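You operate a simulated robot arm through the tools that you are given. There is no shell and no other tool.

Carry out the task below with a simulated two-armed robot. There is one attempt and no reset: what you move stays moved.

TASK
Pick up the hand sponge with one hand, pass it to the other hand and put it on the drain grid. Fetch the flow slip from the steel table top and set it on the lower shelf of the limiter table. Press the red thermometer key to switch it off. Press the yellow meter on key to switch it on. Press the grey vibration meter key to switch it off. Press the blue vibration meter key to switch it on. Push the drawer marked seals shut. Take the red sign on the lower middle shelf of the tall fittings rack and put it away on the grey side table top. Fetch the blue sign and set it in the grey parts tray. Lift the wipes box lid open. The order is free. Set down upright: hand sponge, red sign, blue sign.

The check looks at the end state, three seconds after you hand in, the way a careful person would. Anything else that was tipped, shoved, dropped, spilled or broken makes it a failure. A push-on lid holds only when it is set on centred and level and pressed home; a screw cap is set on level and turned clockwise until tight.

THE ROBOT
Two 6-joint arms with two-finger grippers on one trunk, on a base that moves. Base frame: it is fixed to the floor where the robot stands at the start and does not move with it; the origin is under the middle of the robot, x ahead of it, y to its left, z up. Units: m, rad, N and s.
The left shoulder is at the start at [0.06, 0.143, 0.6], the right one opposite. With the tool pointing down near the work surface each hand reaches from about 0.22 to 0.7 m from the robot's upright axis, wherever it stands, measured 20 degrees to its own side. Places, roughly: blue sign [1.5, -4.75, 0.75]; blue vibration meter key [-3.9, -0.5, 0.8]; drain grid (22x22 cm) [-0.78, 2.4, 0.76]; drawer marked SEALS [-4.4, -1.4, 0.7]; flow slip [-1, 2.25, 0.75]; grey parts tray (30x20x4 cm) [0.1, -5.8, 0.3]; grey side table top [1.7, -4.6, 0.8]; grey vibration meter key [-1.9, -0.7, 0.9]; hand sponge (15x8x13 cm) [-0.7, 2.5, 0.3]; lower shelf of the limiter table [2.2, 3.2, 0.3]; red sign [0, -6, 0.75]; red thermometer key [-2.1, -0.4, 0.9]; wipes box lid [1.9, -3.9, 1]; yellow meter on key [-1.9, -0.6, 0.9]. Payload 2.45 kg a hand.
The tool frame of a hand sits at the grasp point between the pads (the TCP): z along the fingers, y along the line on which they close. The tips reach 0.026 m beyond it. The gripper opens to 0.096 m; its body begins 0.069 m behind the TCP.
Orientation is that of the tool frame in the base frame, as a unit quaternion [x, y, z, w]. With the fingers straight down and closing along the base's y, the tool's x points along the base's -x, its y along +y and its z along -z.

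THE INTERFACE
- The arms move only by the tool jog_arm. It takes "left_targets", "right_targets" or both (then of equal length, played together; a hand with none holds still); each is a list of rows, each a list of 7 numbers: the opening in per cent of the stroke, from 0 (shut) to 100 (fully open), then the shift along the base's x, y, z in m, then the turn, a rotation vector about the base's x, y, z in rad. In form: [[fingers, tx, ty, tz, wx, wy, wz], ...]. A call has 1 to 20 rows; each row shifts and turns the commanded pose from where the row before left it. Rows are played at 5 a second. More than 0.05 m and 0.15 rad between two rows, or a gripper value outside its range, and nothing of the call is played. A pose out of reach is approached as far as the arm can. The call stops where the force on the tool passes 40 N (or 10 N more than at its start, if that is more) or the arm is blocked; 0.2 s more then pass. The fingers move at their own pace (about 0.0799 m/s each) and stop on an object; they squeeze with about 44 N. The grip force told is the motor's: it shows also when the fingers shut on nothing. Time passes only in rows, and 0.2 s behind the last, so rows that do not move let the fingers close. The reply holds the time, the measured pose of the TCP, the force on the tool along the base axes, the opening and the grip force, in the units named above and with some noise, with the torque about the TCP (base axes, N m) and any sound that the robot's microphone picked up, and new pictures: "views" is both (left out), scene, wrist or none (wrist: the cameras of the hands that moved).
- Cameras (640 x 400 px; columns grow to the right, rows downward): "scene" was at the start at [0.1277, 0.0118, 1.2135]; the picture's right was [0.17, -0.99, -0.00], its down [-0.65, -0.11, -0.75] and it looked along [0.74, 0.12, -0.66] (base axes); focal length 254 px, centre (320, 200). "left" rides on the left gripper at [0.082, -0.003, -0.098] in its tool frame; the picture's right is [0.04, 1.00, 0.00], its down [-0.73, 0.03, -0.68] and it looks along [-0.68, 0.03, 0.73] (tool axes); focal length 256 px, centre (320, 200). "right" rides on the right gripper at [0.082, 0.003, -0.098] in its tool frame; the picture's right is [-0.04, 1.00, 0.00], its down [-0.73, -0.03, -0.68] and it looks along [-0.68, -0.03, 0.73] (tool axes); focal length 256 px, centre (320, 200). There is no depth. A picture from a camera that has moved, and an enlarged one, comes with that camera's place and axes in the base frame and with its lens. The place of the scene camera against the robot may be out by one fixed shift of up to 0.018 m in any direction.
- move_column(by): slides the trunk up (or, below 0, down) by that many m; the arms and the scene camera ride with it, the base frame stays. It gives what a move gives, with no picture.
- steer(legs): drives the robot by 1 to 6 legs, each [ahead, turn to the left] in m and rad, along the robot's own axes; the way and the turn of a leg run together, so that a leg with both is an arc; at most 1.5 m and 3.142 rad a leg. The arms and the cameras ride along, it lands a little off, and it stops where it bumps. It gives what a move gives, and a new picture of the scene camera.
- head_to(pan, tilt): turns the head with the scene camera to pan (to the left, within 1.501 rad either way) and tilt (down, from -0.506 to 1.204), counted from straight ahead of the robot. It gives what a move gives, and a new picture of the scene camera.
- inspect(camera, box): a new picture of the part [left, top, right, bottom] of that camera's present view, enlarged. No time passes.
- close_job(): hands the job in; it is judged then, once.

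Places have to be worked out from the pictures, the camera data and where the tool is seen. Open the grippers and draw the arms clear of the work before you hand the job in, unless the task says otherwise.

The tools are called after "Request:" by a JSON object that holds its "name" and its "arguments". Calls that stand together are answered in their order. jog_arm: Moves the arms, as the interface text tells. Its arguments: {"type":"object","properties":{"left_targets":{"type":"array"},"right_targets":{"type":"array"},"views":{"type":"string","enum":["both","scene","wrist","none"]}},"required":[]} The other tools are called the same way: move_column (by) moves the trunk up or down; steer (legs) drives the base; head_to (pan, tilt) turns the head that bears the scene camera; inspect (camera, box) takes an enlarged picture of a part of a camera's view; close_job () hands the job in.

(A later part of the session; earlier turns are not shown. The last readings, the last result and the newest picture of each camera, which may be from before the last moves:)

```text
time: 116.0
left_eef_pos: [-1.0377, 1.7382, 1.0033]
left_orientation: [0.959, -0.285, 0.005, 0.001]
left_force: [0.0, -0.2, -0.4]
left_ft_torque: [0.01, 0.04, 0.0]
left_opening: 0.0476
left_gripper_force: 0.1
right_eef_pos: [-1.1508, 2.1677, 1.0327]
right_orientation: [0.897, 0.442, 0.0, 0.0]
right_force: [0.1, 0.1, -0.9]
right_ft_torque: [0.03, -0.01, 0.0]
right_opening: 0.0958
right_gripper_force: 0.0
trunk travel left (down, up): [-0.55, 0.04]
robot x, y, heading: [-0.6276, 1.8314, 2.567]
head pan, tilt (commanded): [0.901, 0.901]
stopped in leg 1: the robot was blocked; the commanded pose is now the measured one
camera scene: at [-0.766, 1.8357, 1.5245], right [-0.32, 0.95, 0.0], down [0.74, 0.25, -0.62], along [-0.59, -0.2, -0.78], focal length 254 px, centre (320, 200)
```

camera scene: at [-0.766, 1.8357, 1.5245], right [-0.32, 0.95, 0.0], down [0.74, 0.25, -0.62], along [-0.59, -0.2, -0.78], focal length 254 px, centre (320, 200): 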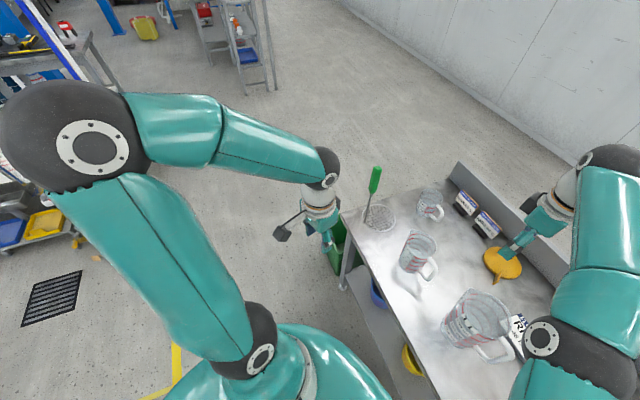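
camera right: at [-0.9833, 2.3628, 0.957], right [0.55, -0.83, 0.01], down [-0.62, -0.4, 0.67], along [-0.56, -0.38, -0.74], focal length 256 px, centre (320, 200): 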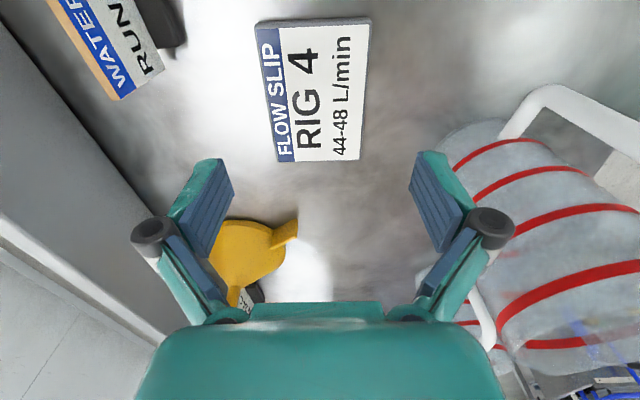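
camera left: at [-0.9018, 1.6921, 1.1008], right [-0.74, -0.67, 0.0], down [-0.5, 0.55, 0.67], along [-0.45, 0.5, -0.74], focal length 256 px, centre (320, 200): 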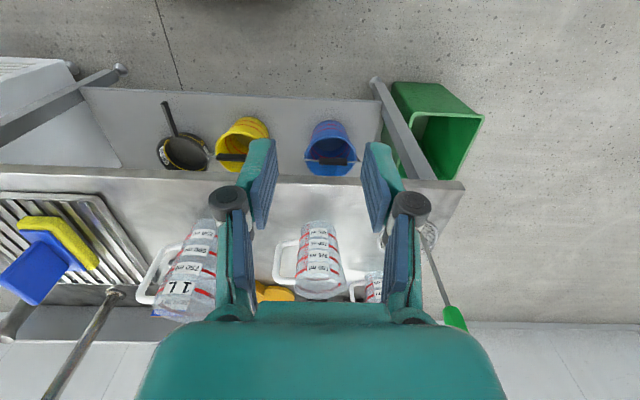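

The base did turn (heading 2.567); the slip is now 18 cm to the right and 0.62 m ahead, a better spot for the right arm. Moving the right hand back over the slip.

Request:
{"name": "jog_arm", "arguments": {"right_targets": [[100, 0.025, 0.0381, 0, 0, 0, -0.0715], [100, 0.025, 0.0381, 0, 0, 0, -0.0715], [100, 0.025, 0.0381, 0, 0, 0, -0.0715], [100, 0.0248, 0.038, 0, 0, 0, -0.0715]], "views": "wrist"}}

Request:
{"name": "head_to", "arguments": {"pan": -0.3, "tilt": 0.8}}

```text
time: 117.0
left_eef_pos: [-1.0371, 1.739, 1.0034]
left_orientation: [0.959, -0.285, 0.005, 0.003]
left_force: [0.2, -0.1, -0.3]
left_ft_torque: [-0.01, 0.03, 0.03]
left_opening: 0.0479
left_gripper_force: 0.0
right_eef_pos: [-1.051, 2.3203, 1.0336]
right_orientation: [0.951, 0.309, 0.002, 0.0]
right_force: [-0.6, 0.1, -0.3]
right_ft_torque: [-0.03, -0.01, 0.0]
right_opening: 0.0959
right_gripper_force: 0.0
trunk travel left (down, up): [-0.55, 0.04]
robot x, y, heading: [-0.6318, 1.8289, 2.564]
head pan, tilt (commanded): [0.901, 0.901]
camera right: at [-0.9824, 2.3651, 1.13], right [0.55, -0.83, 0.0], down [-0.61, -0.41, 0.68], along [-0.56, -0.38, -0.74], focal length 256 px, centre (320, 200)
```

right: 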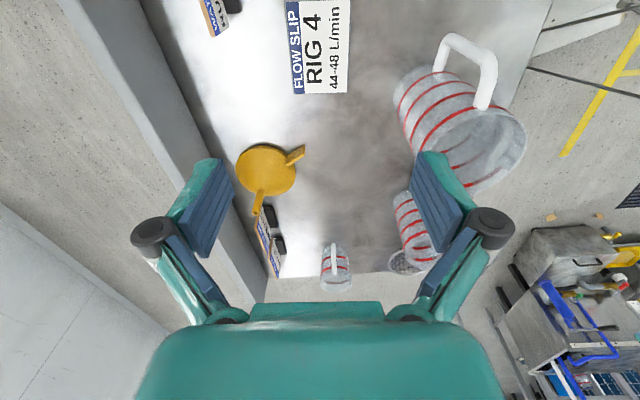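

```text
time: 118.5
left_eef_pos: [-1.0384, 1.7381, 1.0031]
left_orientation: [0.958, -0.286, 0.004, 0.003]
left_force: [0.2, -0.3, 0.1]
left_ft_torque: [-0.01, 0.0, 0.02]
left_opening: 0.0479
left_gripper_force: 0.0
right_eef_pos: [-1.0521, 2.3192, 1.0328]
right_orientation: [0.951, 0.311, 0.002, 0.001]
right_force: [-0.2, 0.5, 0.2]
right_ft_torque: [0.0, -0.01, 0.0]
right_opening: 0.0959
right_gripper_force: 0.1
trunk travel left (down, up): [-0.55, 0.04]
robot x, y, heading: [-0.6296, 1.827, 2.562]
head pan, tilt (commanded): [-0.3, 0.799]
camera scene: at [-0.7459, 1.9223, 1.5323], right [0.77, 0.64, 0.0], down [0.46, -0.55, -0.7], along [-0.44, 0.54, -0.72], focal length 254 px, centre (320, 200)
```

scene: 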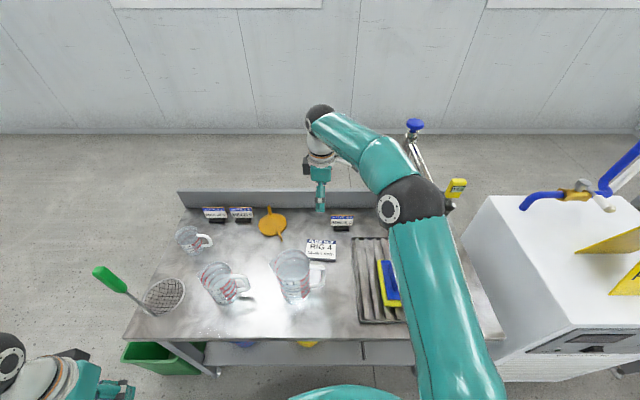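

Elbow is now high and clear. Descending toward the slip to z≈0.86.

Request:
{"name": "jog_arm", "arguments": {"right_targets": [[100, 0, 0, -0.048, 0, 0, 0], [100, 0, 0, -0.048, 0, 0, 0], [100, 0, 0, -0.045, 0, 0, 0], [100, 0, 0, -0.032, 0, 0, 0]], "views": "both"}}

```text
time: 119.5
left_eef_pos: [-1.0388, 1.7372, 1.003]
left_orientation: [0.959, -0.285, 0.004, 0.003]
left_force: [-0.2, 0.0, 0.1]
left_ft_torque: [0.02, 0.02, -0.01]
left_opening: 0.0481
left_gripper_force: 0.0
right_eef_pos: [-1.0516, 2.3218, 0.8575]
right_orientation: [0.951, 0.309, 0.001, 0.0]
right_force: [-0.1, 0.2, 0.2]
right_ft_torque: [-0.02, 0.0, -0.02]
right_opening: 0.096
right_gripper_force: 0.0
trunk travel left (down, up): [-0.55, 0.04]
robot x, y, heading: [-0.6289, 1.8342, 2.56]
head pan, tilt (commanded): [-0.3, 0.799]
camera scene: at [-0.7461, 1.9226, 1.5323], right [0.77, 0.64, 0.0], down [0.46, -0.55, -0.7], along [-0.44, 0.54, -0.72], focal length 254 px, centre (320, 200)
camera right: at [-0.9826, 2.3656, 0.9556], right [0.56, -0.83, 0.0], down [-0.61, -0.41, 0.68], along [-0.56, -0.38, -0.74], focal length 256 px, centre (320, 200)
```

scene: 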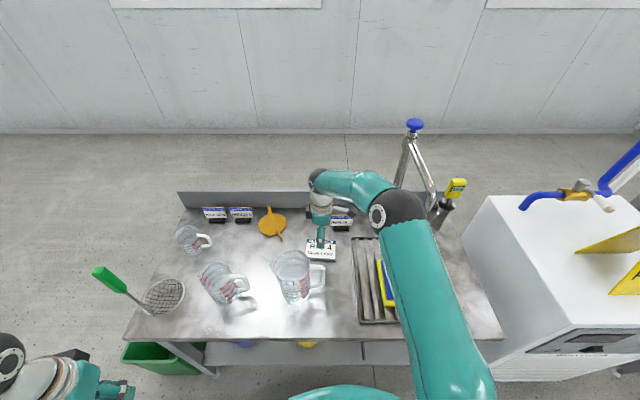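
right: 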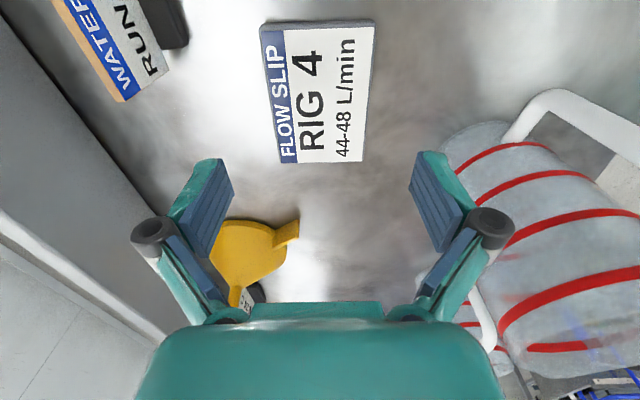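

The gripper is centred on the slip (within 2 mm) and aligned. Descend to z≈0.785, then feel for the table.

Request:
{"name": "jog_arm", "arguments": {"right_targets": [[100, 0.001, 0, -0.03, 0, 0, 0], [100, 0, 0, -0.03, 0, 0, 0], [100, 0, 0, -0.012, 0, 0, 0]], "views": "both"}}

```text
time: 120.2
left_eef_pos: [-1.0386, 1.7384, 1.0031]
left_orientation: [0.959, -0.284, 0.004, 0.002]
left_force: [0.1, -0.4, -0.1]
left_ft_torque: [0.04, 0.0, 0.01]
left_opening: 0.0479
left_gripper_force: 0.1
right_eef_pos: [-1.0493, 2.3211, 0.7882]
right_orientation: [0.951, 0.308, 0.001, 0.001]
right_force: [-0.4, 0.7, 0.1]
right_ft_torque: [-0.02, -0.06, 0.0]
right_opening: 0.096
right_gripper_force: 0.1
trunk travel left (down, up): [-0.55, 0.04]
robot x, y, heading: [-0.6275, 1.8304, 2.563]
head pan, tilt (commanded): [-0.3, 0.799]
camera scene: at [-0.7459, 1.9224, 1.5323], right [0.77, 0.64, 0.0], down [0.46, -0.55, -0.7], along [-0.44, 0.54, -0.72], focal length 254 px, centre (320, 200)
camera right: at [-0.9812, 2.3658, 0.8844], right [0.56, -0.83, 0.0], down [-0.61, -0.41, 0.68], along [-0.56, -0.38, -0.74], focal length 256 px, centre (320, 200)
```

scene: 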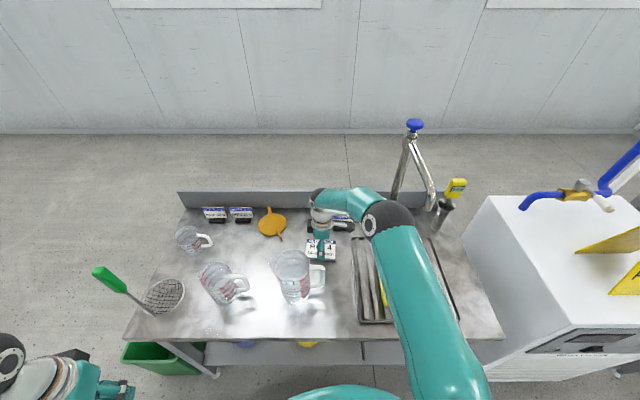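
right: 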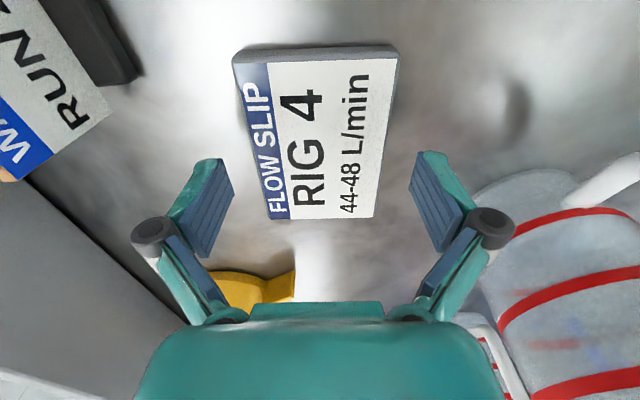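

Slip is well between the fingers. Lower a bit more in small steps.

Request:
{"name": "jog_arm", "arguments": {"right_targets": [[100, 0, 0, -0.006, 0, 0, 0]], "views": "none"}}

Request:
{"name": "jog_arm", "arguments": {"right_targets": [[100, 0, 0, -0.004, 0, 0, 0]], "views": "none"}}

Request:
{"name": "jog_arm", "arguments": {"right_targets": [[100, 0, 0, -0.003, 0, 0, 0]], "views": "wrist"}}

```text
time: 120.7
left_eef_pos: [-1.0386, 1.7391, 1.0028]
left_orientation: [0.958, -0.286, 0.004, 0.002]
left_force: [0.7, -0.2, 0.3]
left_ft_torque: [-0.02, 0.0, 0.02]
left_opening: 0.0479
left_gripper_force: 0.1
right_eef_pos: [-1.0503, 2.3208, 0.7816]
right_orientation: [0.951, 0.309, 0.001, 0.0]
right_force: [1.4, 0.3, -0.1]
right_ft_torque: [0.03, 0.0, 0.03]
right_opening: 0.0961
right_gripper_force: 0.1
trunk travel left (down, up): [-0.55, 0.04]
robot x, y, heading: [-0.6277, 1.8266, 2.566]
head pan, tilt (commanded): [-0.3, 0.799]
```

```text
time: 121.0
left_eef_pos: [-1.039, 1.7379, 1.0042]
left_orientation: [0.959, -0.285, 0.005, 0.002]
left_force: [0.1, 0.2, -0.5]
left_ft_torque: [0.01, 0.0, 0.0]
left_opening: 0.048
left_gripper_force: 0.1
right_eef_pos: [-1.0495, 2.3216, 0.7764]
right_orientation: [0.951, 0.31, 0.002, 0.0]
right_force: [0.2, -0.1, 0.3]
right_ft_torque: [0.0, 0.03, 0.03]
right_opening: 0.0963
right_gripper_force: 0.1
trunk travel left (down, up): [-0.55, 0.04]
robot x, y, heading: [-0.6294, 1.8292, 2.557]
head pan, tilt (commanded): [-0.3, 0.799]
```

```text
time: 121.5
left_eef_pos: [-1.0384, 1.738, 1.0031]
left_orientation: [0.958, -0.285, 0.005, 0.003]
left_force: [-0.1, -1.0, 0.4]
left_ft_torque: [0.04, 0.01, -0.01]
left_opening: 0.048
left_gripper_force: 0.1
right_eef_pos: [-1.05, 2.3208, 0.7742]
right_orientation: [0.951, 0.308, 0.002, 0.0]
right_force: [0.3, 0.9, 0.8]
right_ft_torque: [0.01, 0.0, 0.01]
right_opening: 0.0962
right_gripper_force: 0.0
trunk travel left (down, up): [-0.55, 0.04]
robot x, y, heading: [-0.6273, 1.8293, 2.558]
head pan, tilt (commanded): [-0.3, 0.799]
camera right: at [-0.9815, 2.3651, 0.8717], right [0.56, -0.83, 0.0], down [-0.61, -0.41, 0.68], along [-0.56, -0.38, -0.74], focal length 256 px, centre (320, 200)
```

right: 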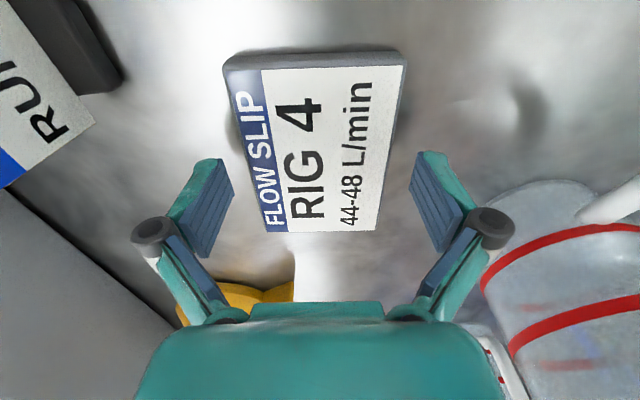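

Fingertips are at ≈0.748, just above the table, straddling the slip. Closing.

Request:
{"name": "jog_arm", "arguments": {"right_targets": [[0, 0, 0, 0, 0, 0, 0], [0, 0, 0, 0, 0, 0, 0], [0, 0, 0, 0, 0, 0, 0]], "views": "wrist"}}

```text
time: 122.2
left_eef_pos: [-1.0374, 1.7389, 1.0032]
left_orientation: [0.959, -0.284, 0.005, 0.003]
left_force: [0.4, 1.1, -0.5]
left_ft_torque: [-0.04, -0.03, -0.03]
left_opening: 0.048
left_gripper_force: 0.1
right_eef_pos: [-1.052, 2.3213, 0.781]
right_orientation: [0.951, 0.309, 0.0, -0.003]
right_force: [2.7, -1.6, 13.8]
right_ft_torque: [-0.05, -0.07, -0.1]
right_opening: 0.0061
right_gripper_force: 21.2
trunk travel left (down, up): [-0.55, 0.04]
robot x, y, heading: [-0.6269, 1.8254, 2.562]
head pan, tilt (commanded): [-0.3, 0.799]
stopped in row 3 (right hand): the force on the tool passed its limit at 44 N (the readings are from after the stop); the commanded pose is now the measured one
camera right: at [-0.9835, 2.3659, 0.8773], right [0.55, -0.83, 0.0], down [-0.61, -0.41, 0.68], along [-0.57, -0.37, -0.73], focal length 256 px, centre (320, 200)
```

right: 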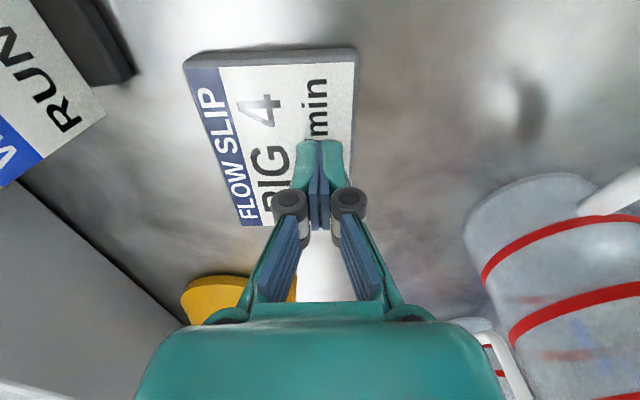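

The fingertips are shorter when wide open, so they slid over the top of the slip. I'll raise, reopen and re-locate the slip.

Request:
{"name": "jog_arm", "arguments": {"right_targets": [[0, 0, 0, 0.03, 0, 0, 0], [100, 0, 0, 0.03, 0, 0, 0], [100, 0, 0, 0, 0, 0, 0], [100, 0, 0, 0, 0, 0, 0]], "views": "both"}}

```text
time: 123.2
left_eef_pos: [-1.0384, 1.7388, 1.0038]
left_orientation: [0.958, -0.285, 0.004, 0.003]
left_force: [0.1, 0.2, -0.1]
left_ft_torque: [0.01, 0.02, -0.01]
left_opening: 0.0479
left_gripper_force: 0.1
right_eef_pos: [-1.0513, 2.3209, 0.8386]
right_orientation: [0.951, 0.309, 0.0, 0.0]
right_force: [0.0, 0.4, 0.0]
right_ft_torque: [0.01, -0.02, 0.04]
right_opening: 0.0963
right_gripper_force: 0.2
trunk travel left (down, up): [-0.55, 0.04]
robot x, y, heading: [-0.6289, 1.8255, 2.565]
head pan, tilt (commanded): [-0.3, 0.799]
camera scene: at [-0.7456, 1.9222, 1.5324], right [0.77, 0.64, 0.0], down [0.46, -0.55, -0.7], along [-0.44, 0.54, -0.72], focal length 254 px, centre (320, 200)
camera right: at [-0.9821, 2.3652, 0.9361], right [0.55, -0.83, 0.0], down [-0.61, -0.41, 0.68], along [-0.57, -0.38, -0.73], focal length 256 px, centre (320, 200)
```

scene: 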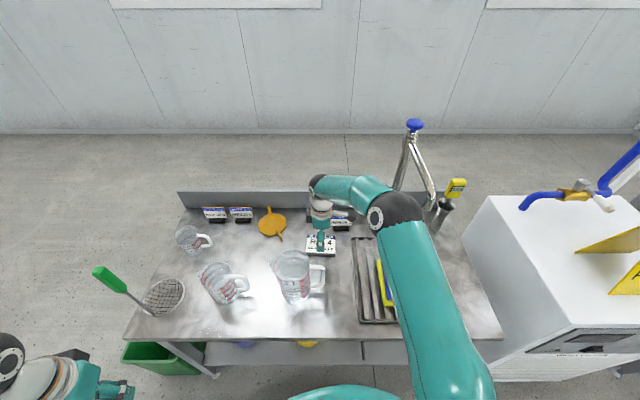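
right: 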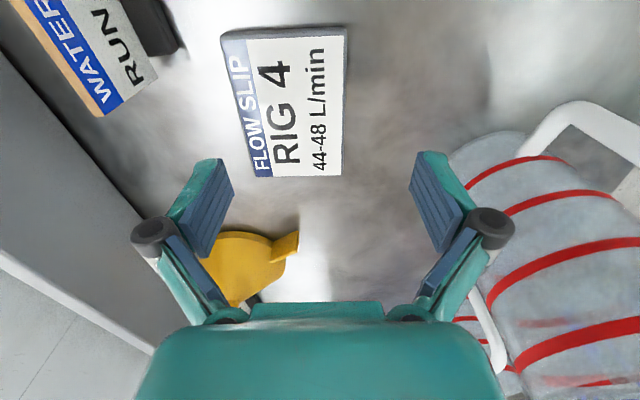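

The slip shifted ~2 cm away; new centre ≈(-1.064, 2.336), still aligned. Re-centre and descend deeper this time.

Request:
{"name": "jog_arm", "arguments": {"right_targets": [[100, -0.0213, 0.0088, 0, 0, 0, 0], [100, 0, 0, -0.035, 0, 0, 0], [100, 0, 0, -0.025, 0, 0, 0]], "views": "wrist"}}

```text
time: 124.0
left_eef_pos: [-1.0391, 1.738, 1.0031]
left_orientation: [0.959, -0.284, 0.005, 0.003]
left_force: [-1.6, -0.4, -0.3]
left_ft_torque: [0.05, -0.01, 0.01]
left_opening: 0.0481
left_gripper_force: 0.0
right_eef_pos: [-1.0731, 2.3276, 0.7782]
right_orientation: [0.951, 0.309, 0.001, -0.002]
right_force: [0.3, -0.8, -0.5]
right_ft_torque: [0.0, -0.02, 0.01]
right_opening: 0.0959
right_gripper_force: 0.1
trunk travel left (down, up): [-0.55, 0.04]
robot x, y, heading: [-0.6295, 1.8284, 2.566]
head pan, tilt (commanded): [-0.3, 0.799]
camera right: at [-1.0034, 2.3723, 0.8755], right [0.55, -0.83, 0.0], down [-0.61, -0.41, 0.68], along [-0.57, -0.38, -0.73], focal length 256 px, centre (320, 200)
```

right: 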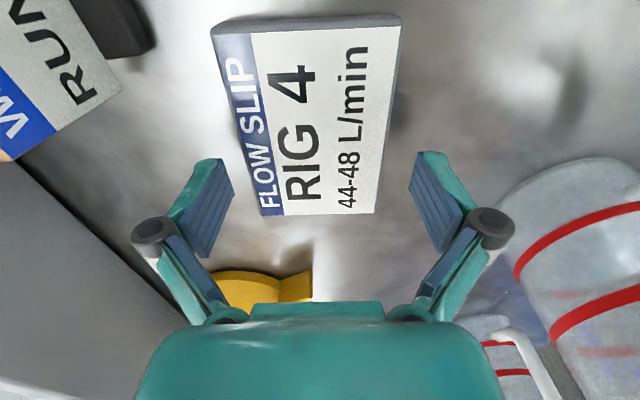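

Well centred. Lower in small steps while watching for table contact.

Request:
{"name": "jog_arm", "arguments": {"right_targets": [[100, 0, 0, -0.01, 0, 0, 0]], "views": "none"}}

Request:
{"name": "jog_arm", "arguments": {"right_targets": [[100, 0, 0, -0.004, 0, 0, 0]], "views": "none"}}

Request:
{"name": "jog_arm", "arguments": {"right_targets": [[100, 0, 0, -0.003, 0, 0, 0]], "views": "wrist"}}

```text
time: 124.4
left_eef_pos: [-1.0383, 1.7394, 1.0034]
left_orientation: [0.959, -0.285, 0.005, 0.002]
left_force: [0.7, -0.1, -0.8]
left_ft_torque: [-0.02, -0.04, -0.02]
left_opening: 0.0481
left_gripper_force: 0.1
right_eef_pos: [-1.0723, 2.3285, 0.7688]
right_orientation: [0.951, 0.309, -0.001, -0.001]
right_force: [0.7, 0.4, 0.4]
right_ft_torque: [0.06, 0.0, 0.01]
right_opening: 0.0959
right_gripper_force: 0.1
trunk travel left (down, up): [-0.55, 0.04]
robot x, y, heading: [-0.6297, 1.8257, 2.561]
head pan, tilt (commanded): [-0.3, 0.799]
```

```text
time: 124.8
left_eef_pos: [-1.0384, 1.7382, 1.004]
left_orientation: [0.958, -0.285, 0.005, 0.003]
left_force: [0.2, -1.0, 0.0]
left_ft_torque: [0.02, 0.02, -0.02]
left_opening: 0.048
left_gripper_force: 0.1
right_eef_pos: [-1.0735, 2.3272, 0.7647]
right_orientation: [0.951, 0.309, 0.0, -0.001]
right_force: [0.0, 0.2, 0.3]
right_ft_torque: [0.01, -0.03, 0.03]
right_opening: 0.0961
right_gripper_force: 0.0
trunk travel left (down, up): [-0.55, 0.04]
robot x, y, heading: [-0.6254, 1.8296, 2.567]
head pan, tilt (commanded): [-0.3, 0.799]
```

```text
time: 125.2
left_eef_pos: [-1.0392, 1.7392, 1.0037]
left_orientation: [0.959, -0.284, 0.004, 0.002]
left_force: [0.4, 0.3, -0.6]
left_ft_torque: [0.01, -0.03, -0.01]
left_opening: 0.048
left_gripper_force: 0.0
right_eef_pos: [-1.0733, 2.3296, 0.7614]
right_orientation: [0.951, 0.309, 0.0, -0.002]
right_force: [0.3, 0.2, -0.1]
right_ft_torque: [0.01, 0.0, -0.01]
right_opening: 0.0959
right_gripper_force: 0.0
trunk travel left (down, up): [-0.55, 0.04]
robot x, y, heading: [-0.6311, 1.8276, 2.564]
head pan, tilt (commanded): [-0.3, 0.799]
camera right: at [-1.0043, 2.3738, 0.8588], right [0.55, -0.83, 0.0], down [-0.61, -0.41, 0.68], along [-0.57, -0.38, -0.73], focal length 256 px, centre (320, 200)
```

right: 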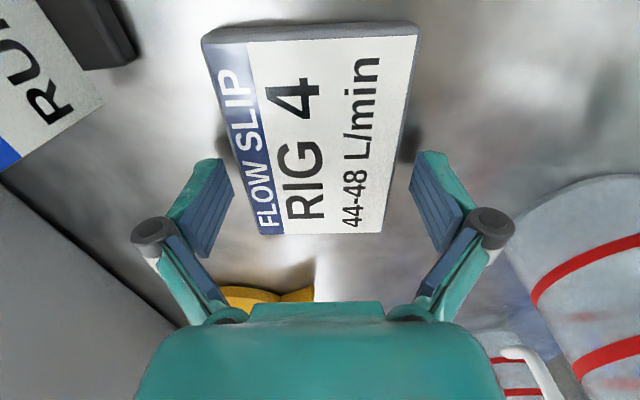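

Still no contact; a few more millimetres down.

Request:
{"name": "jog_arm", "arguments": {"right_targets": [[100, 0, 0, -0.004, 0, 0, 0]], "views": "none"}}

Request:
{"name": "jog_arm", "arguments": {"right_targets": [[100, 0, 0, -0.003, 0, 0, 0]], "views": "none"}}

Request:
{"name": "jog_arm", "arguments": {"right_targets": [[100, 0, 0, -0.003, 0, 0, 0]], "views": "none"}}

```text
time: 125.6
left_eef_pos: [-1.0384, 1.7391, 1.0041]
left_orientation: [0.959, -0.285, 0.005, 0.003]
left_force: [-0.6, 0.0, -0.3]
left_ft_torque: [0.0, -0.02, -0.01]
left_opening: 0.048
left_gripper_force: 0.1
right_eef_pos: [-1.0728, 2.3297, 0.7583]
right_orientation: [0.951, 0.309, -0.001, -0.001]
right_force: [0.1, -0.6, -0.1]
right_ft_torque: [-0.02, 0.02, -0.01]
right_opening: 0.0963
right_gripper_force: 0.0
trunk travel left (down, up): [-0.55, 0.04]
robot x, y, heading: [-0.6263, 1.826, 2.559]
head pan, tilt (commanded): [-0.3, 0.799]
```

```text
time: 126.0
left_eef_pos: [-1.0379, 1.7388, 1.0044]
left_orientation: [0.959, -0.284, 0.005, 0.001]
left_force: [-0.5, 0.3, -0.2]
left_ft_torque: [-0.01, -0.02, -0.03]
left_opening: 0.048
left_gripper_force: 0.2
right_eef_pos: [-1.0733, 2.3284, 0.7551]
right_orientation: [0.951, 0.309, 0.0, -0.001]
right_force: [0.0, 0.0, 0.0]
right_ft_torque: [0.01, 0.03, 0.0]
right_opening: 0.0962
right_gripper_force: 0.1
trunk travel left (down, up): [-0.55, 0.04]
robot x, y, heading: [-0.6289, 1.8273, 2.561]
head pan, tilt (commanded): [-0.3, 0.799]
```

```text
time: 126.4
left_eef_pos: [-1.0391, 1.7393, 1.0037]
left_orientation: [0.958, -0.285, 0.005, 0.002]
left_force: [-0.1, 0.5, 0.3]
left_ft_torque: [-0.03, -0.01, 0.0]
left_opening: 0.0479
left_gripper_force: 0.0
right_eef_pos: [-1.0729, 2.3302, 0.7508]
right_orientation: [0.951, 0.309, 0.0, -0.001]
right_force: [-0.5, 0.3, 0.1]
right_ft_torque: [0.04, -0.03, 0.0]
right_opening: 0.096
right_gripper_force: 0.1
trunk travel left (down, up): [-0.55, 0.04]
robot x, y, heading: [-0.6264, 1.8314, 2.558]
head pan, tilt (commanded): [-0.3, 0.799]
```

No contact yet but the tips extend as they close, so I'll raise 4 mm and close.

Request:
{"name": "jog_arm", "arguments": {"right_targets": [[100, 0, 0, 0.004, 0, 0, 0], [75, 0, 0, 0, 0, 0, 0], [60, 0, 0, 0, 0, 0, 0], [40, 0, 0, 0, 0, 0, 0], [40, 0, 0, 0, 0, 0, 0]], "views": "wrist"}}

```text
time: 127.6
left_eef_pos: [-1.0379, 1.7367, 1.0034]
left_orientation: [0.958, -0.285, 0.004, 0.001]
left_force: [0.9, -0.4, 0.6]
left_ft_torque: [0.02, 0.0, 0.0]
left_opening: 0.0479
left_gripper_force: 0.0
right_eef_pos: [-1.0738, 2.3284, 0.7582]
right_orientation: [0.951, 0.309, -0.001, -0.003]
right_force: [2.6, -3.9, 16.8]
right_ft_torque: [-0.59, -0.58, -0.02]
right_opening: 0.079
right_gripper_force: 44.4
trunk travel left (down, up): [-0.55, 0.04]
robot x, y, heading: [-0.6275, 1.8303, 2.556]
head pan, tilt (commanded): [-0.3, 0.799]
camera right: at [-1.0033, 2.3734, 0.8547], right [0.55, -0.83, -0.01], down [-0.61, -0.41, 0.68], along [-0.57, -0.37, -0.73], focal length 256 px, centre (320, 200)
```

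right: 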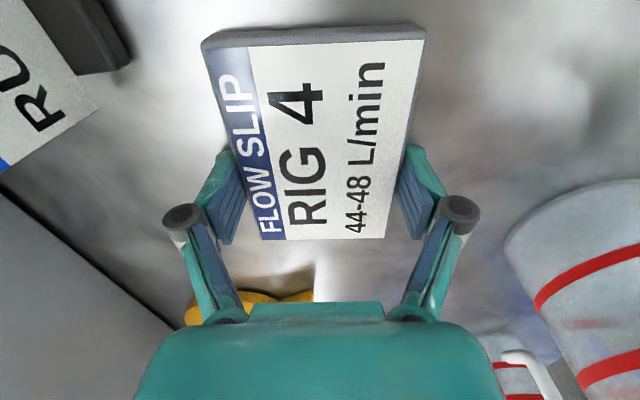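

Gripped at 79 mm with 44 N. Lifting.

Request:
{"name": "jog_arm", "arguments": {"right_targets": [[40, 0, 0, 0.01, 0, 0, 0], [40, 0, 0, 0.03, 0, 0, 0], [40, 0, 0, 0.045, 0, 0, 0]], "views": "both"}}

```text
time: 128.4
left_eef_pos: [-1.0367, 1.7379, 1.0032]
left_orientation: [0.959, -0.285, 0.004, 0.003]
left_force: [0.9, 0.5, 0.6]
left_ft_torque: [0.05, 0.04, -0.04]
left_opening: 0.0478
left_gripper_force: 0.0
right_eef_pos: [-1.0724, 2.3316, 0.8407]
right_orientation: [0.951, 0.309, 0.0, -0.001]
right_force: [0.7, -0.7, -0.3]
right_ft_torque: [0.01, 0.01, 0.04]
right_opening: 0.079
right_gripper_force: 44.3
trunk travel left (down, up): [-0.55, 0.04]
robot x, y, heading: [-0.6257, 1.8279, 2.563]
head pan, tilt (commanded): [-0.3, 0.799]
camera scene: at [-0.7454, 1.9219, 1.5323], right [0.77, 0.64, 0.0], down [0.46, -0.55, -0.7], along [-0.44, 0.54, -0.72], focal length 254 px, centre (320, 200)
camera right: at [-1.0039, 2.3755, 0.9374], right [0.55, -0.83, 0.0], down [-0.61, -0.41, 0.68], along [-0.57, -0.38, -0.73], focal length 256 px, centre (320, 200)
```

scene: 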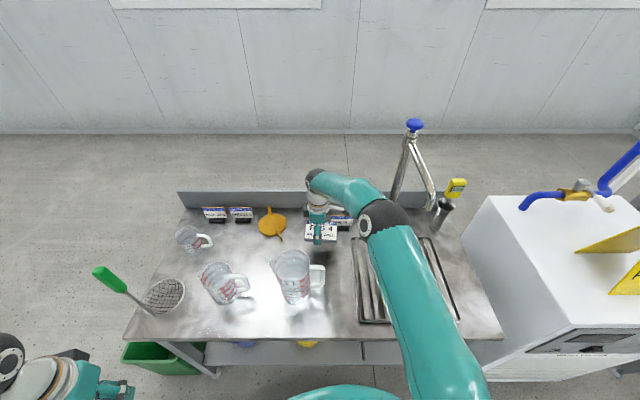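
right: 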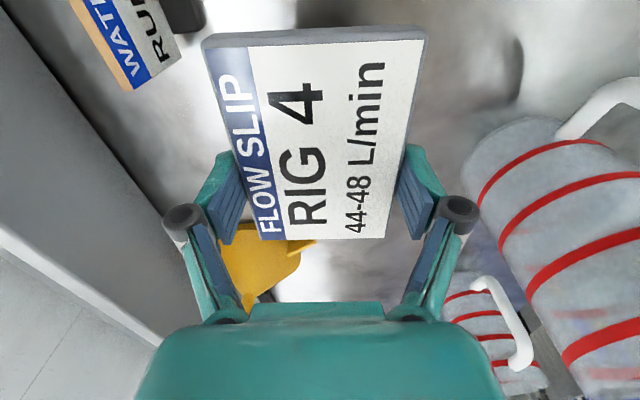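

Slip is lifted securely. Raise it above the jug and retract toward the robot.

Request:
{"name": "jog_arm", "arguments": {"right_targets": [[40, 0, 0, 0.047, 0, 0, 0], [40, 0, 0, 0.047, 0, 0, 0], [40, 0, 0, 0.047, 0, 0, 0], [40, 0, 0, 0.045, 0, 0, 0], [40, 0.033, -0.0373, 0, 0, 0, 0], [40, 0.033, -0.0373, 0, 0, 0, 0], [40, 0.033, -0.0373, 0, 0, 0, 0], [40, 0.033, -0.0373, 0, 0, 0, 0]], "views": "scene"}}

```text
time: 130.2
left_eef_pos: [-1.038, 1.7372, 1.0046]
left_orientation: [0.958, -0.285, 0.004, 0.002]
left_force: [0.6, 0.5, 0.3]
left_ft_torque: [0.0, 0.02, 0.0]
left_opening: 0.048
left_gripper_force: 0.1
right_eef_pos: [-0.9388, 2.1775, 1.032]
right_orientation: [0.951, 0.309, -0.001, -0.003]
right_force: [0.4, 0.4, -0.6]
right_ft_torque: [0.03, 0.0, 0.03]
right_opening: 0.0788
right_gripper_force: 43.6
trunk travel left (down, up): [-0.55, 0.04]
robot x, y, heading: [-0.6249, 1.8278, 2.562]
head pan, tilt (commanded): [-0.3, 0.799]
camera scene: at [-0.7446, 1.9213, 1.5325], right [0.77, 0.64, 0.0], down [0.46, -0.55, -0.7], along [-0.45, 0.54, -0.72], focal length 254 px, centre (320, 200)
```

scene: 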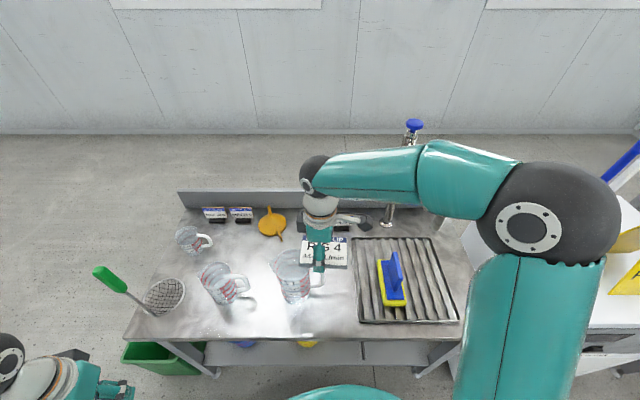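

Everything on the table is undisturbed. Backing away 0.8 m, then turning toward the limiter table at the far wall.

Request:
{"name": "steer", "arguments": {"legs": [[-0.8, 0], [0, -0.5], [0, -0.5], [0, -0.5], [0, -0.48]]}}

Request:
{"name": "head_to", "arguments": {"pan": 0, "tilt": 0.4}}

```text
time: 137.8
left_eef_pos: [-0.2605, 1.6864, 1.0048]
left_orientation: [-0.705, 0.709, -0.004, -0.006]
left_force: [0.2, -0.2, -0.3]
left_ft_torque: [0.01, -0.02, -0.01]
left_opening: 0.0479
left_gripper_force: 0.1
right_eef_pos: [0.1629, 1.8423, 1.03]
right_orientation: [0.983, -0.185, 0.0, 0.0]
right_force: [0.7, 0.2, -1.3]
right_ft_torque: [0.03, 0.05, 0.0]
right_opening: 0.0789
right_gripper_force: 44.2
trunk travel left (down, up): [-0.55, 0.04]
robot x, y, heading: [0.0069, 1.3899, 1.551]
head pan, tilt (commanded): [-0.3, 0.799]
stopped in leg 3: the robot was blocked; the commanded pose is now the measured one
camera scene: at [0.016, 1.5248, 1.5323], right [0.95, -0.31, 0.0], down [-0.22, -0.68, -0.7], along [0.21, 0.66, -0.72], focal length 254 px, centre (320, 200)
```

scene: 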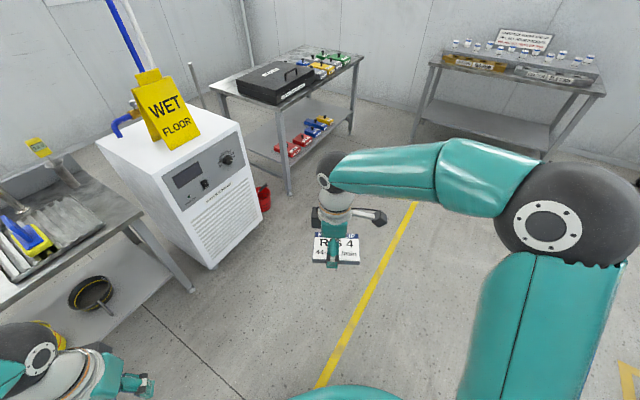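

```text
time: 138.7
left_eef_pos: [-0.262, 1.6863, 1.0037]
left_orientation: [-0.705, 0.709, -0.004, -0.005]
left_force: [0.8, 0.3, 0.4]
left_ft_torque: [0.01, -0.01, -0.02]
left_opening: 0.048
left_gripper_force: 0.1
right_eef_pos: [0.1623, 1.8408, 1.0313]
right_orientation: [0.983, -0.185, 0.001, -0.001]
right_force: [-0.1, 0.5, -0.7]
right_ft_torque: [0.02, 0.01, 0.0]
right_opening: 0.0787
right_gripper_force: 44.0
trunk travel left (down, up): [-0.55, 0.04]
robot x, y, heading: [0.0017, 1.386, 1.561]
head pan, tilt (commanded): [0.0, 0.4]
camera scene: at [-0.0101, 1.5405, 1.5674], right [1.0, -0.01, 0.0], down [0.0, -0.39, -0.92], along [0.01, 0.92, -0.39], focal length 254 px, centre (320, 200)
```

scene: 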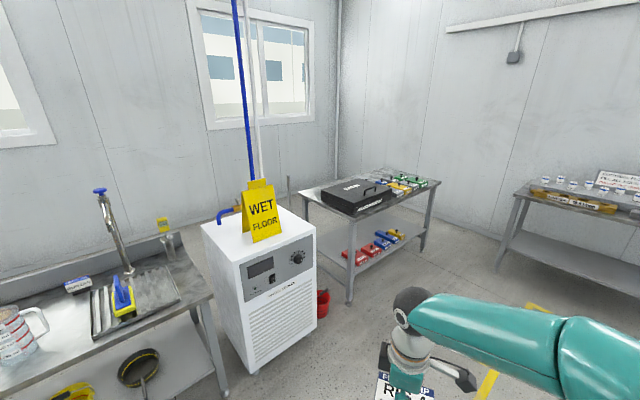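

The limiter table must be the one at right with the jars and sign. Turning to face it.

Request:
{"name": "steer", "arguments": {"legs": [[0, -0.45]]}}

Request:
{"name": "steer", "arguments": {"legs": [[0, -0.45]]}}

Request:
{"name": "inspect", "arguments": {"camera": "scene", "box": [160, 80, 480, 280]}}

```text
time: 140.6
left_eef_pos: [-0.1042, 1.7757, 1.0041]
left_orientation: [-0.528, 0.849, -0.002, -0.004]
left_force: [0.5, 0.3, -0.4]
left_ft_torque: [0.03, -0.06, -0.02]
left_opening: 0.0479
left_gripper_force: 0.1
right_eef_pos: [0.3435, 1.7307, 1.0309]
right_orientation: [0.917, -0.4, 0.001, 0.0]
right_force: [-1.2, -0.6, -0.5]
right_ft_torque: [-0.02, 0.02, -0.01]
right_opening: 0.0786
right_gripper_force: 44.3
trunk travel left (down, up): [-0.55, 0.04]
robot x, y, heading: [-0.0066, 1.3996, 1.11]
head pan, tilt (commanded): [0.0, 0.4]
camera scene: at [0.044, 1.5341, 1.5674], right [0.89, -0.45, 0.0], down [-0.17, -0.35, -0.92], along [0.41, 0.82, -0.39], focal length 254 px, centre (320, 200)
```

scene: 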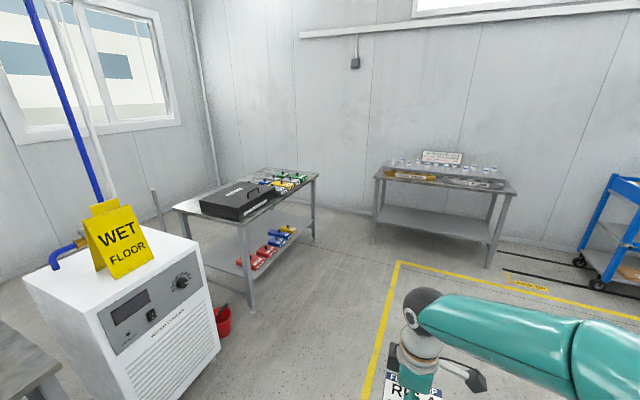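

```text
time: 142.4
left_eef_pos: [0.072, 1.7771, 1.0047]
left_orientation: [-0.322, 0.947, -0.001, -0.006]
left_force: [-0.2, 0.6, -0.1]
left_ft_torque: [0.03, 0.01, -0.02]
left_opening: 0.0479
left_gripper_force: 0.0
right_eef_pos: [0.4551, 1.5398, 1.0313]
right_orientation: [0.802, -0.597, 0.001, -0.001]
right_force: [-0.1, -0.5, -0.4]
right_ft_torque: [0.01, 0.0, 0.0]
right_opening: 0.0788
right_gripper_force: 43.6
trunk travel left (down, up): [-0.55, 0.04]
robot x, y, heading: [-0.0176, 1.4125, 0.651]
head pan, tilt (commanded): [0.0, 0.4]
camera scene: at [0.0874, 1.5024, 1.5674], right [0.61, -0.79, 0.0], down [-0.31, -0.24, -0.92], along [0.73, 0.56, -0.39], focal length 254 px, centre (320, 200)
```

scene: 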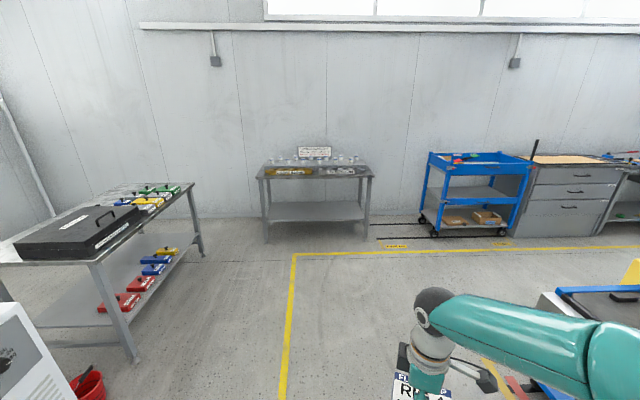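

```text
2.00 times, centred on (320, 180) of scene
camera zoom: at [0.0874, 1.5024, 1.5674], right [0.61, -0.79, 0.0], down [-0.31, -0.24, -0.92], along [0.73, 0.56, -0.39], focal length 508 px, centre (320, 240)
```

zoom: 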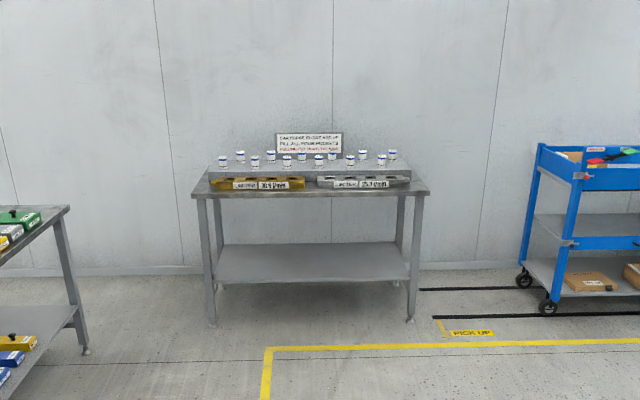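

The limiter table is straight ahead (front edge ≈2.6 m from me), its lower shelf (z≈0.25) empty. Turning slightly and driving closer.

Request:
{"name": "steer", "arguments": {"legs": [[0, 0.05], [1.4, 0]]}}

```text
time: 149.9
left_eef_pos: [1.1106, 2.6859, 1.0061]
left_orientation: [-0.349, 0.937, -0.001, -0.004]
left_force: [0.2, 0.5, -0.1]
left_ft_torque: [0.0, 0.02, 0.0]
left_opening: 0.048
left_gripper_force: 0.0
right_eef_pos: [1.505, 2.4671, 1.032]
right_orientation: [0.818, -0.575, 0.001, 0.001]
right_force: [-0.4, 0.7, -0.4]
right_ft_torque: [-0.01, 0.05, 0.01]
right_opening: 0.0786
right_gripper_force: 44.3
trunk travel left (down, up): [-0.55, 0.04]
robot x, y, heading: [1.0403, 2.3186, 0.706]
head pan, tilt (commanded): [0.0, 0.4]
camera scene: at [1.1401, 2.4133, 1.5674], right [0.65, -0.76, 0.0], down [-0.3, -0.25, -0.92], along [0.7, 0.6, -0.39], focal length 254 px, centre (320, 200)
```

scene: 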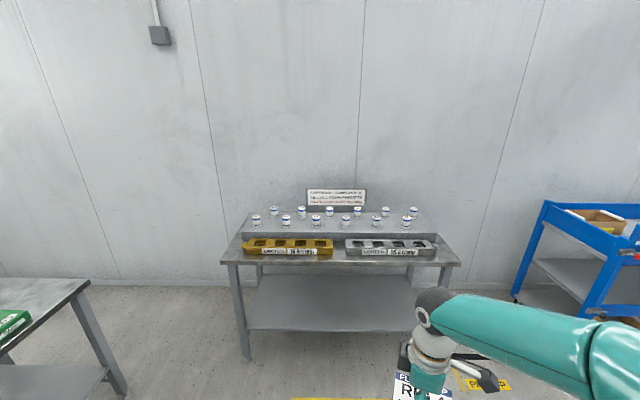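

Squarely in front (edge ≈1.2 m ahead). Lowering the trunk fully so the hand can go under the table top.

Request:
{"name": "move_column", "arguments": {"by": -0.4}}

Request:
{"name": "move_column", "arguments": {"by": -0.15}}

Request:
{"name": "head_to", "arguments": {"pan": 0, "tilt": 0.4}}

```text
time: 153.8
left_eef_pos: [1.11, 2.6855, 0.6054]
left_orientation: [-0.348, 0.938, -0.001, -0.006]
left_force: [-0.6, 0.2, 0.1]
left_ft_torque: [-0.01, -0.04, 0.03]
left_opening: 0.0482
left_gripper_force: 0.1
right_eef_pos: [1.5056, 2.4671, 0.6322]
right_orientation: [0.818, -0.575, 0.001, 0.001]
right_force: [-0.4, -0.9, -0.1]
right_ft_torque: [-0.01, 0.0, -0.03]
right_opening: 0.0786
right_gripper_force: 44.4
trunk travel left (down, up): [-0.15, 0.44]
robot x, y, heading: [1.0384, 2.3143, 0.706]
head pan, tilt (commanded): [0.0, 0.4]
```

```text
time: 155.5
left_eef_pos: [1.1104, 2.6856, 0.4559]
left_orientation: [-0.348, 0.937, -0.001, -0.005]
left_force: [0.6, 0.8, 1.4]
left_ft_torque: [0.03, 0.0, 0.03]
left_opening: 0.0481
left_gripper_force: 0.0
right_eef_pos: [1.505, 2.4679, 0.4828]
right_orientation: [0.818, -0.575, 0.001, 0.0]
right_force: [-0.6, -0.3, 0.3]
right_ft_torque: [0.02, 0.01, 0.01]
right_opening: 0.0788
right_gripper_force: 43.5
trunk travel left (down, up): [0.0, 0.59]
robot x, y, heading: [1.0398, 2.3129, 0.712]
head pan, tilt (commanded): [0.0, 0.4]
```

```text
time: 156.1
left_eef_pos: [1.1097, 2.6856, 0.456]
left_orientation: [-0.348, 0.938, -0.001, -0.006]
left_force: [-0.6, -0.5, 0.3]
left_ft_torque: [0.02, -0.01, 0.0]
left_opening: 0.0482
left_gripper_force: 0.1
right_eef_pos: [1.5046, 2.4658, 0.4822]
right_orientation: [0.818, -0.575, 0.001, 0.0]
right_force: [-1.0, -1.3, -0.8]
right_ft_torque: [0.03, -0.01, -0.02]
right_opening: 0.0789
right_gripper_force: 44.0
trunk travel left (down, up): [0.0, 0.59]
robot x, y, heading: [1.0404, 2.3133, 0.708]
head pan, tilt (commanded): [0.0, 0.4]
camera scene: at [1.1395, 2.4129, 1.0174], right [0.65, -0.76, 0.0], down [-0.3, -0.25, -0.92], along [0.7, 0.6, -0.39], focal length 254 px, centre (320, 200)
```

scene: 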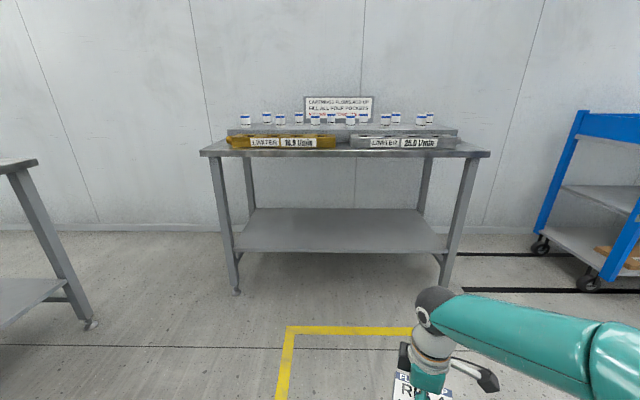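

Table underside ≈0.72, shelf ≈0.26. I'll extend and lower the right hand with the slip to z≈0.34, then drive in.

Request:
{"name": "jog_arm", "arguments": {"right_targets": [[40, 0.0247, 0.0211, -0.036, 0, 0, 0], [40, 0.0247, 0.0211, -0.036, 0, 0, 0], [40, 0.0247, 0.0211, -0.036, 0, 0, 0], [40, 0.0247, 0.0211, -0.036, 0, 0, 0]], "views": "both"}}

Request:
{"name": "steer", "arguments": {"legs": [[0.55, 0]]}}

Request:
{"name": "inspect", "arguments": {"camera": "right", "box": [0, 0, 640, 400]}}

```text
time: 157.1
left_eef_pos: [1.11, 2.684, 0.4567]
left_orientation: [-0.347, 0.938, -0.001, -0.006]
left_force: [-0.3, -0.2, -0.6]
left_ft_torque: [-0.02, -0.05, -0.01]
left_opening: 0.048
left_gripper_force: 0.2
right_eef_pos: [1.6045, 2.5523, 0.3372]
right_orientation: [0.819, -0.574, 0.002, 0.0]
right_force: [0.5, 0.4, 0.5]
right_ft_torque: [-0.01, 0.0, 0.05]
right_opening: 0.0787
right_gripper_force: 44.0
trunk travel left (down, up): [0.0, 0.59]
robot x, y, heading: [1.0419, 2.3177, 0.712]
head pan, tilt (commanded): [0.0, 0.4]
camera scene: at [1.1393, 2.4128, 1.0175], right [0.65, -0.76, 0.0], down [-0.3, -0.25, -0.92], along [0.7, 0.6, -0.39], focal length 254 px, centre (320, 200)
camera right: at [1.63, 2.4736, 0.4349], right [-0.95, -0.3, 0.0], down [-0.22, 0.7, 0.68], along [-0.2, 0.65, -0.73], focal length 256 px, centre (320, 200)
```

scene: 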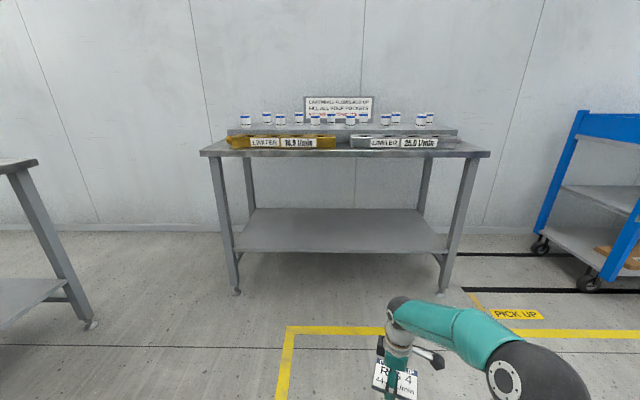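
right: 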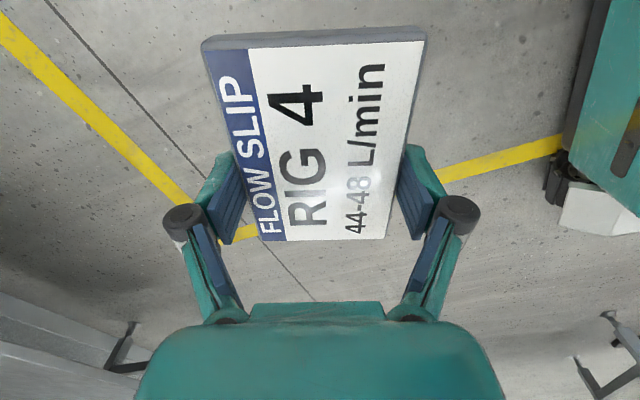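

```text
time: 160.3
left_eef_pos: [1.5239, 3.0422, 0.4556]
left_orientation: [-0.35, 0.937, -0.001, -0.005]
left_force: [-0.5, 0.5, 0.2]
left_ft_torque: [0.03, -0.02, 0.0]
left_opening: 0.0478
left_gripper_force: 0.1
right_eef_pos: [2.0193, 2.9103, 0.3388]
right_orientation: [0.82, -0.573, 0.0, 0.0]
right_force: [0.1, 0.1, -0.8]
right_ft_torque: [0.0, 0.01, 0.01]
right_opening: 0.0786
right_gripper_force: 44.5
trunk travel left (down, up): [0.0, 0.59]
robot x, y, heading: [1.4559, 2.6742, 0.71]
head pan, tilt (commanded): [0.0, 0.4]
camera scene: at [1.5551, 2.7701, 1.0174], right [0.65, -0.76, 0.0], down [-0.3, -0.25, -0.92], along [0.7, 0.6, -0.39], focal length 254 px, centre (320, 200)
```

scene: 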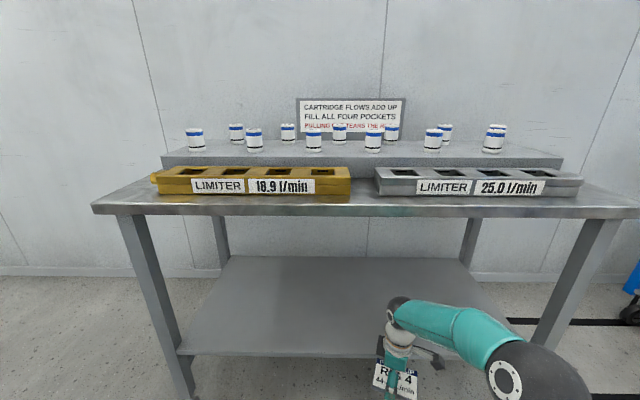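

```text
1.00 times, centred on (320, 200) of right (not enlarged: the box is as wide or as high as the picture)
camera zoom: at [2.0451, 2.8324, 0.4352], right [-0.95, -0.31, 0.0], down [-0.22, 0.7, 0.68], along [-0.21, 0.65, -0.74], focal length 256 px, centre (320, 200)
```

zoom: 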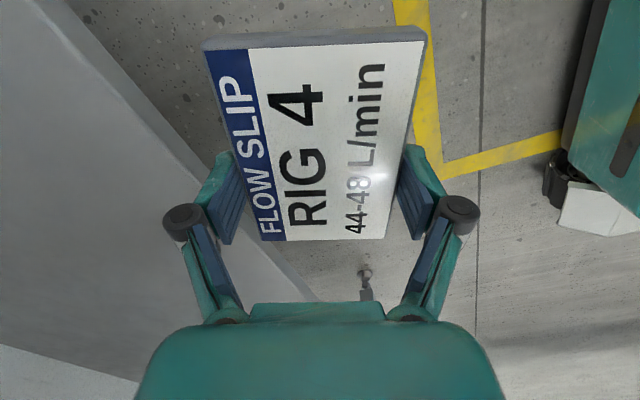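

The shelf edge is ~10 cm ahead of the TCP. I'll extend the arm a bit (keeps the elbow low and back), then drive in 0.17 m.

Request:
{"name": "jog_arm", "arguments": {"right_targets": [[40, 0.034, 0.0293, 0, 0, 0, 0], [40, 0, 0, 0, 0, 0, 0]], "views": "none"}}

Request:
{"name": "steer", "arguments": {"legs": [[0.17, 0]]}}

Request:
{"name": "inspect", "arguments": {"camera": "right", "box": [0, 0, 640, 400]}}

```text
time: 160.9
left_eef_pos: [1.5239, 3.0415, 0.4566]
left_orientation: [-0.351, 0.936, -0.001, -0.005]
left_force: [0.4, 0.9, 0.3]
left_ft_torque: [0.0, -0.01, 0.0]
left_opening: 0.0478
left_gripper_force: 0.0
right_eef_pos: [2.0526, 2.9405, 0.3386]
right_orientation: [0.82, -0.573, 0.0, 0.0]
right_force: [1.0, 0.8, -1.3]
right_ft_torque: [-0.05, 0.0, -0.01]
right_opening: 0.0789
right_gripper_force: 44.0
trunk travel left (down, up): [0.0, 0.59]
robot x, y, heading: [1.4553, 2.6705, 0.716]
head pan, tilt (commanded): [0.0, 0.4]
```

```text
time: 162.4
left_eef_pos: [1.6532, 3.1551, 0.4554]
left_orientation: [-0.351, 0.936, -0.001, -0.005]
left_force: [-0.3, -0.6, 0.3]
left_ft_torque: [0.02, -0.01, 0.02]
left_opening: 0.0482
left_gripper_force: 0.1
right_eef_pos: [2.1835, 3.0536, 0.3379]
right_orientation: [0.82, -0.573, 0.0, 0.0]
right_force: [-0.1, 0.3, -0.5]
right_ft_torque: [-0.06, -0.01, 0.01]
right_opening: 0.0788
right_gripper_force: 43.8
trunk travel left (down, up): [0.0, 0.59]
robot x, y, heading: [1.585, 2.7884, 0.716]
head pan, tilt (commanded): [0.0, 0.4]
camera scene: at [1.6858, 2.8833, 1.0174], right [0.65, -0.76, 0.0], down [-0.29, -0.26, -0.92], along [0.7, 0.6, -0.39], focal length 254 px, centre (320, 200)
```

scene: 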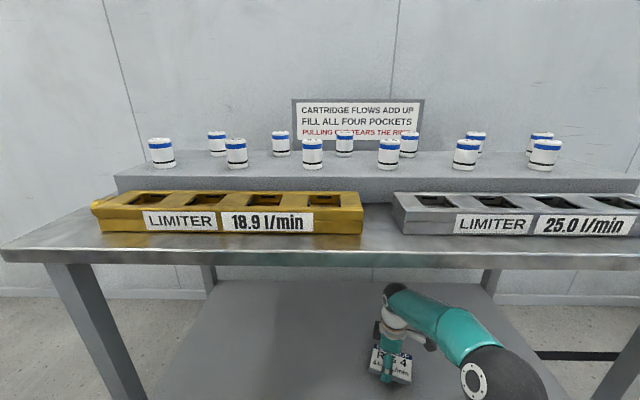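

```text
1.00 times, centred on (320, 200) of right (not enlarged: the box is as wide or as high as the picture)
camera zoom: at [2.2092, 2.9754, 0.4353], right [-0.95, -0.31, 0.0], down [-0.23, 0.7, 0.68], along [-0.21, 0.65, -0.74], focal length 256 px, centre (320, 200)
```

zoom: 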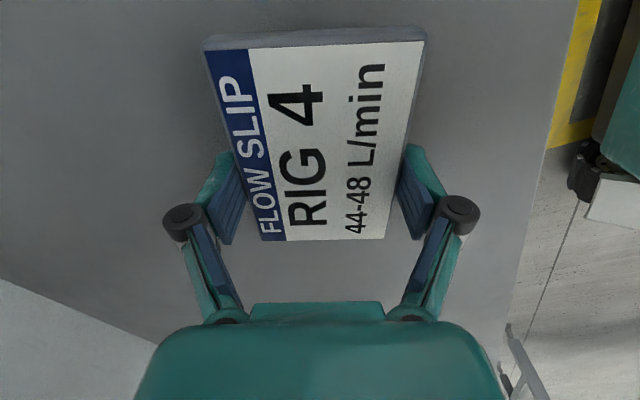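

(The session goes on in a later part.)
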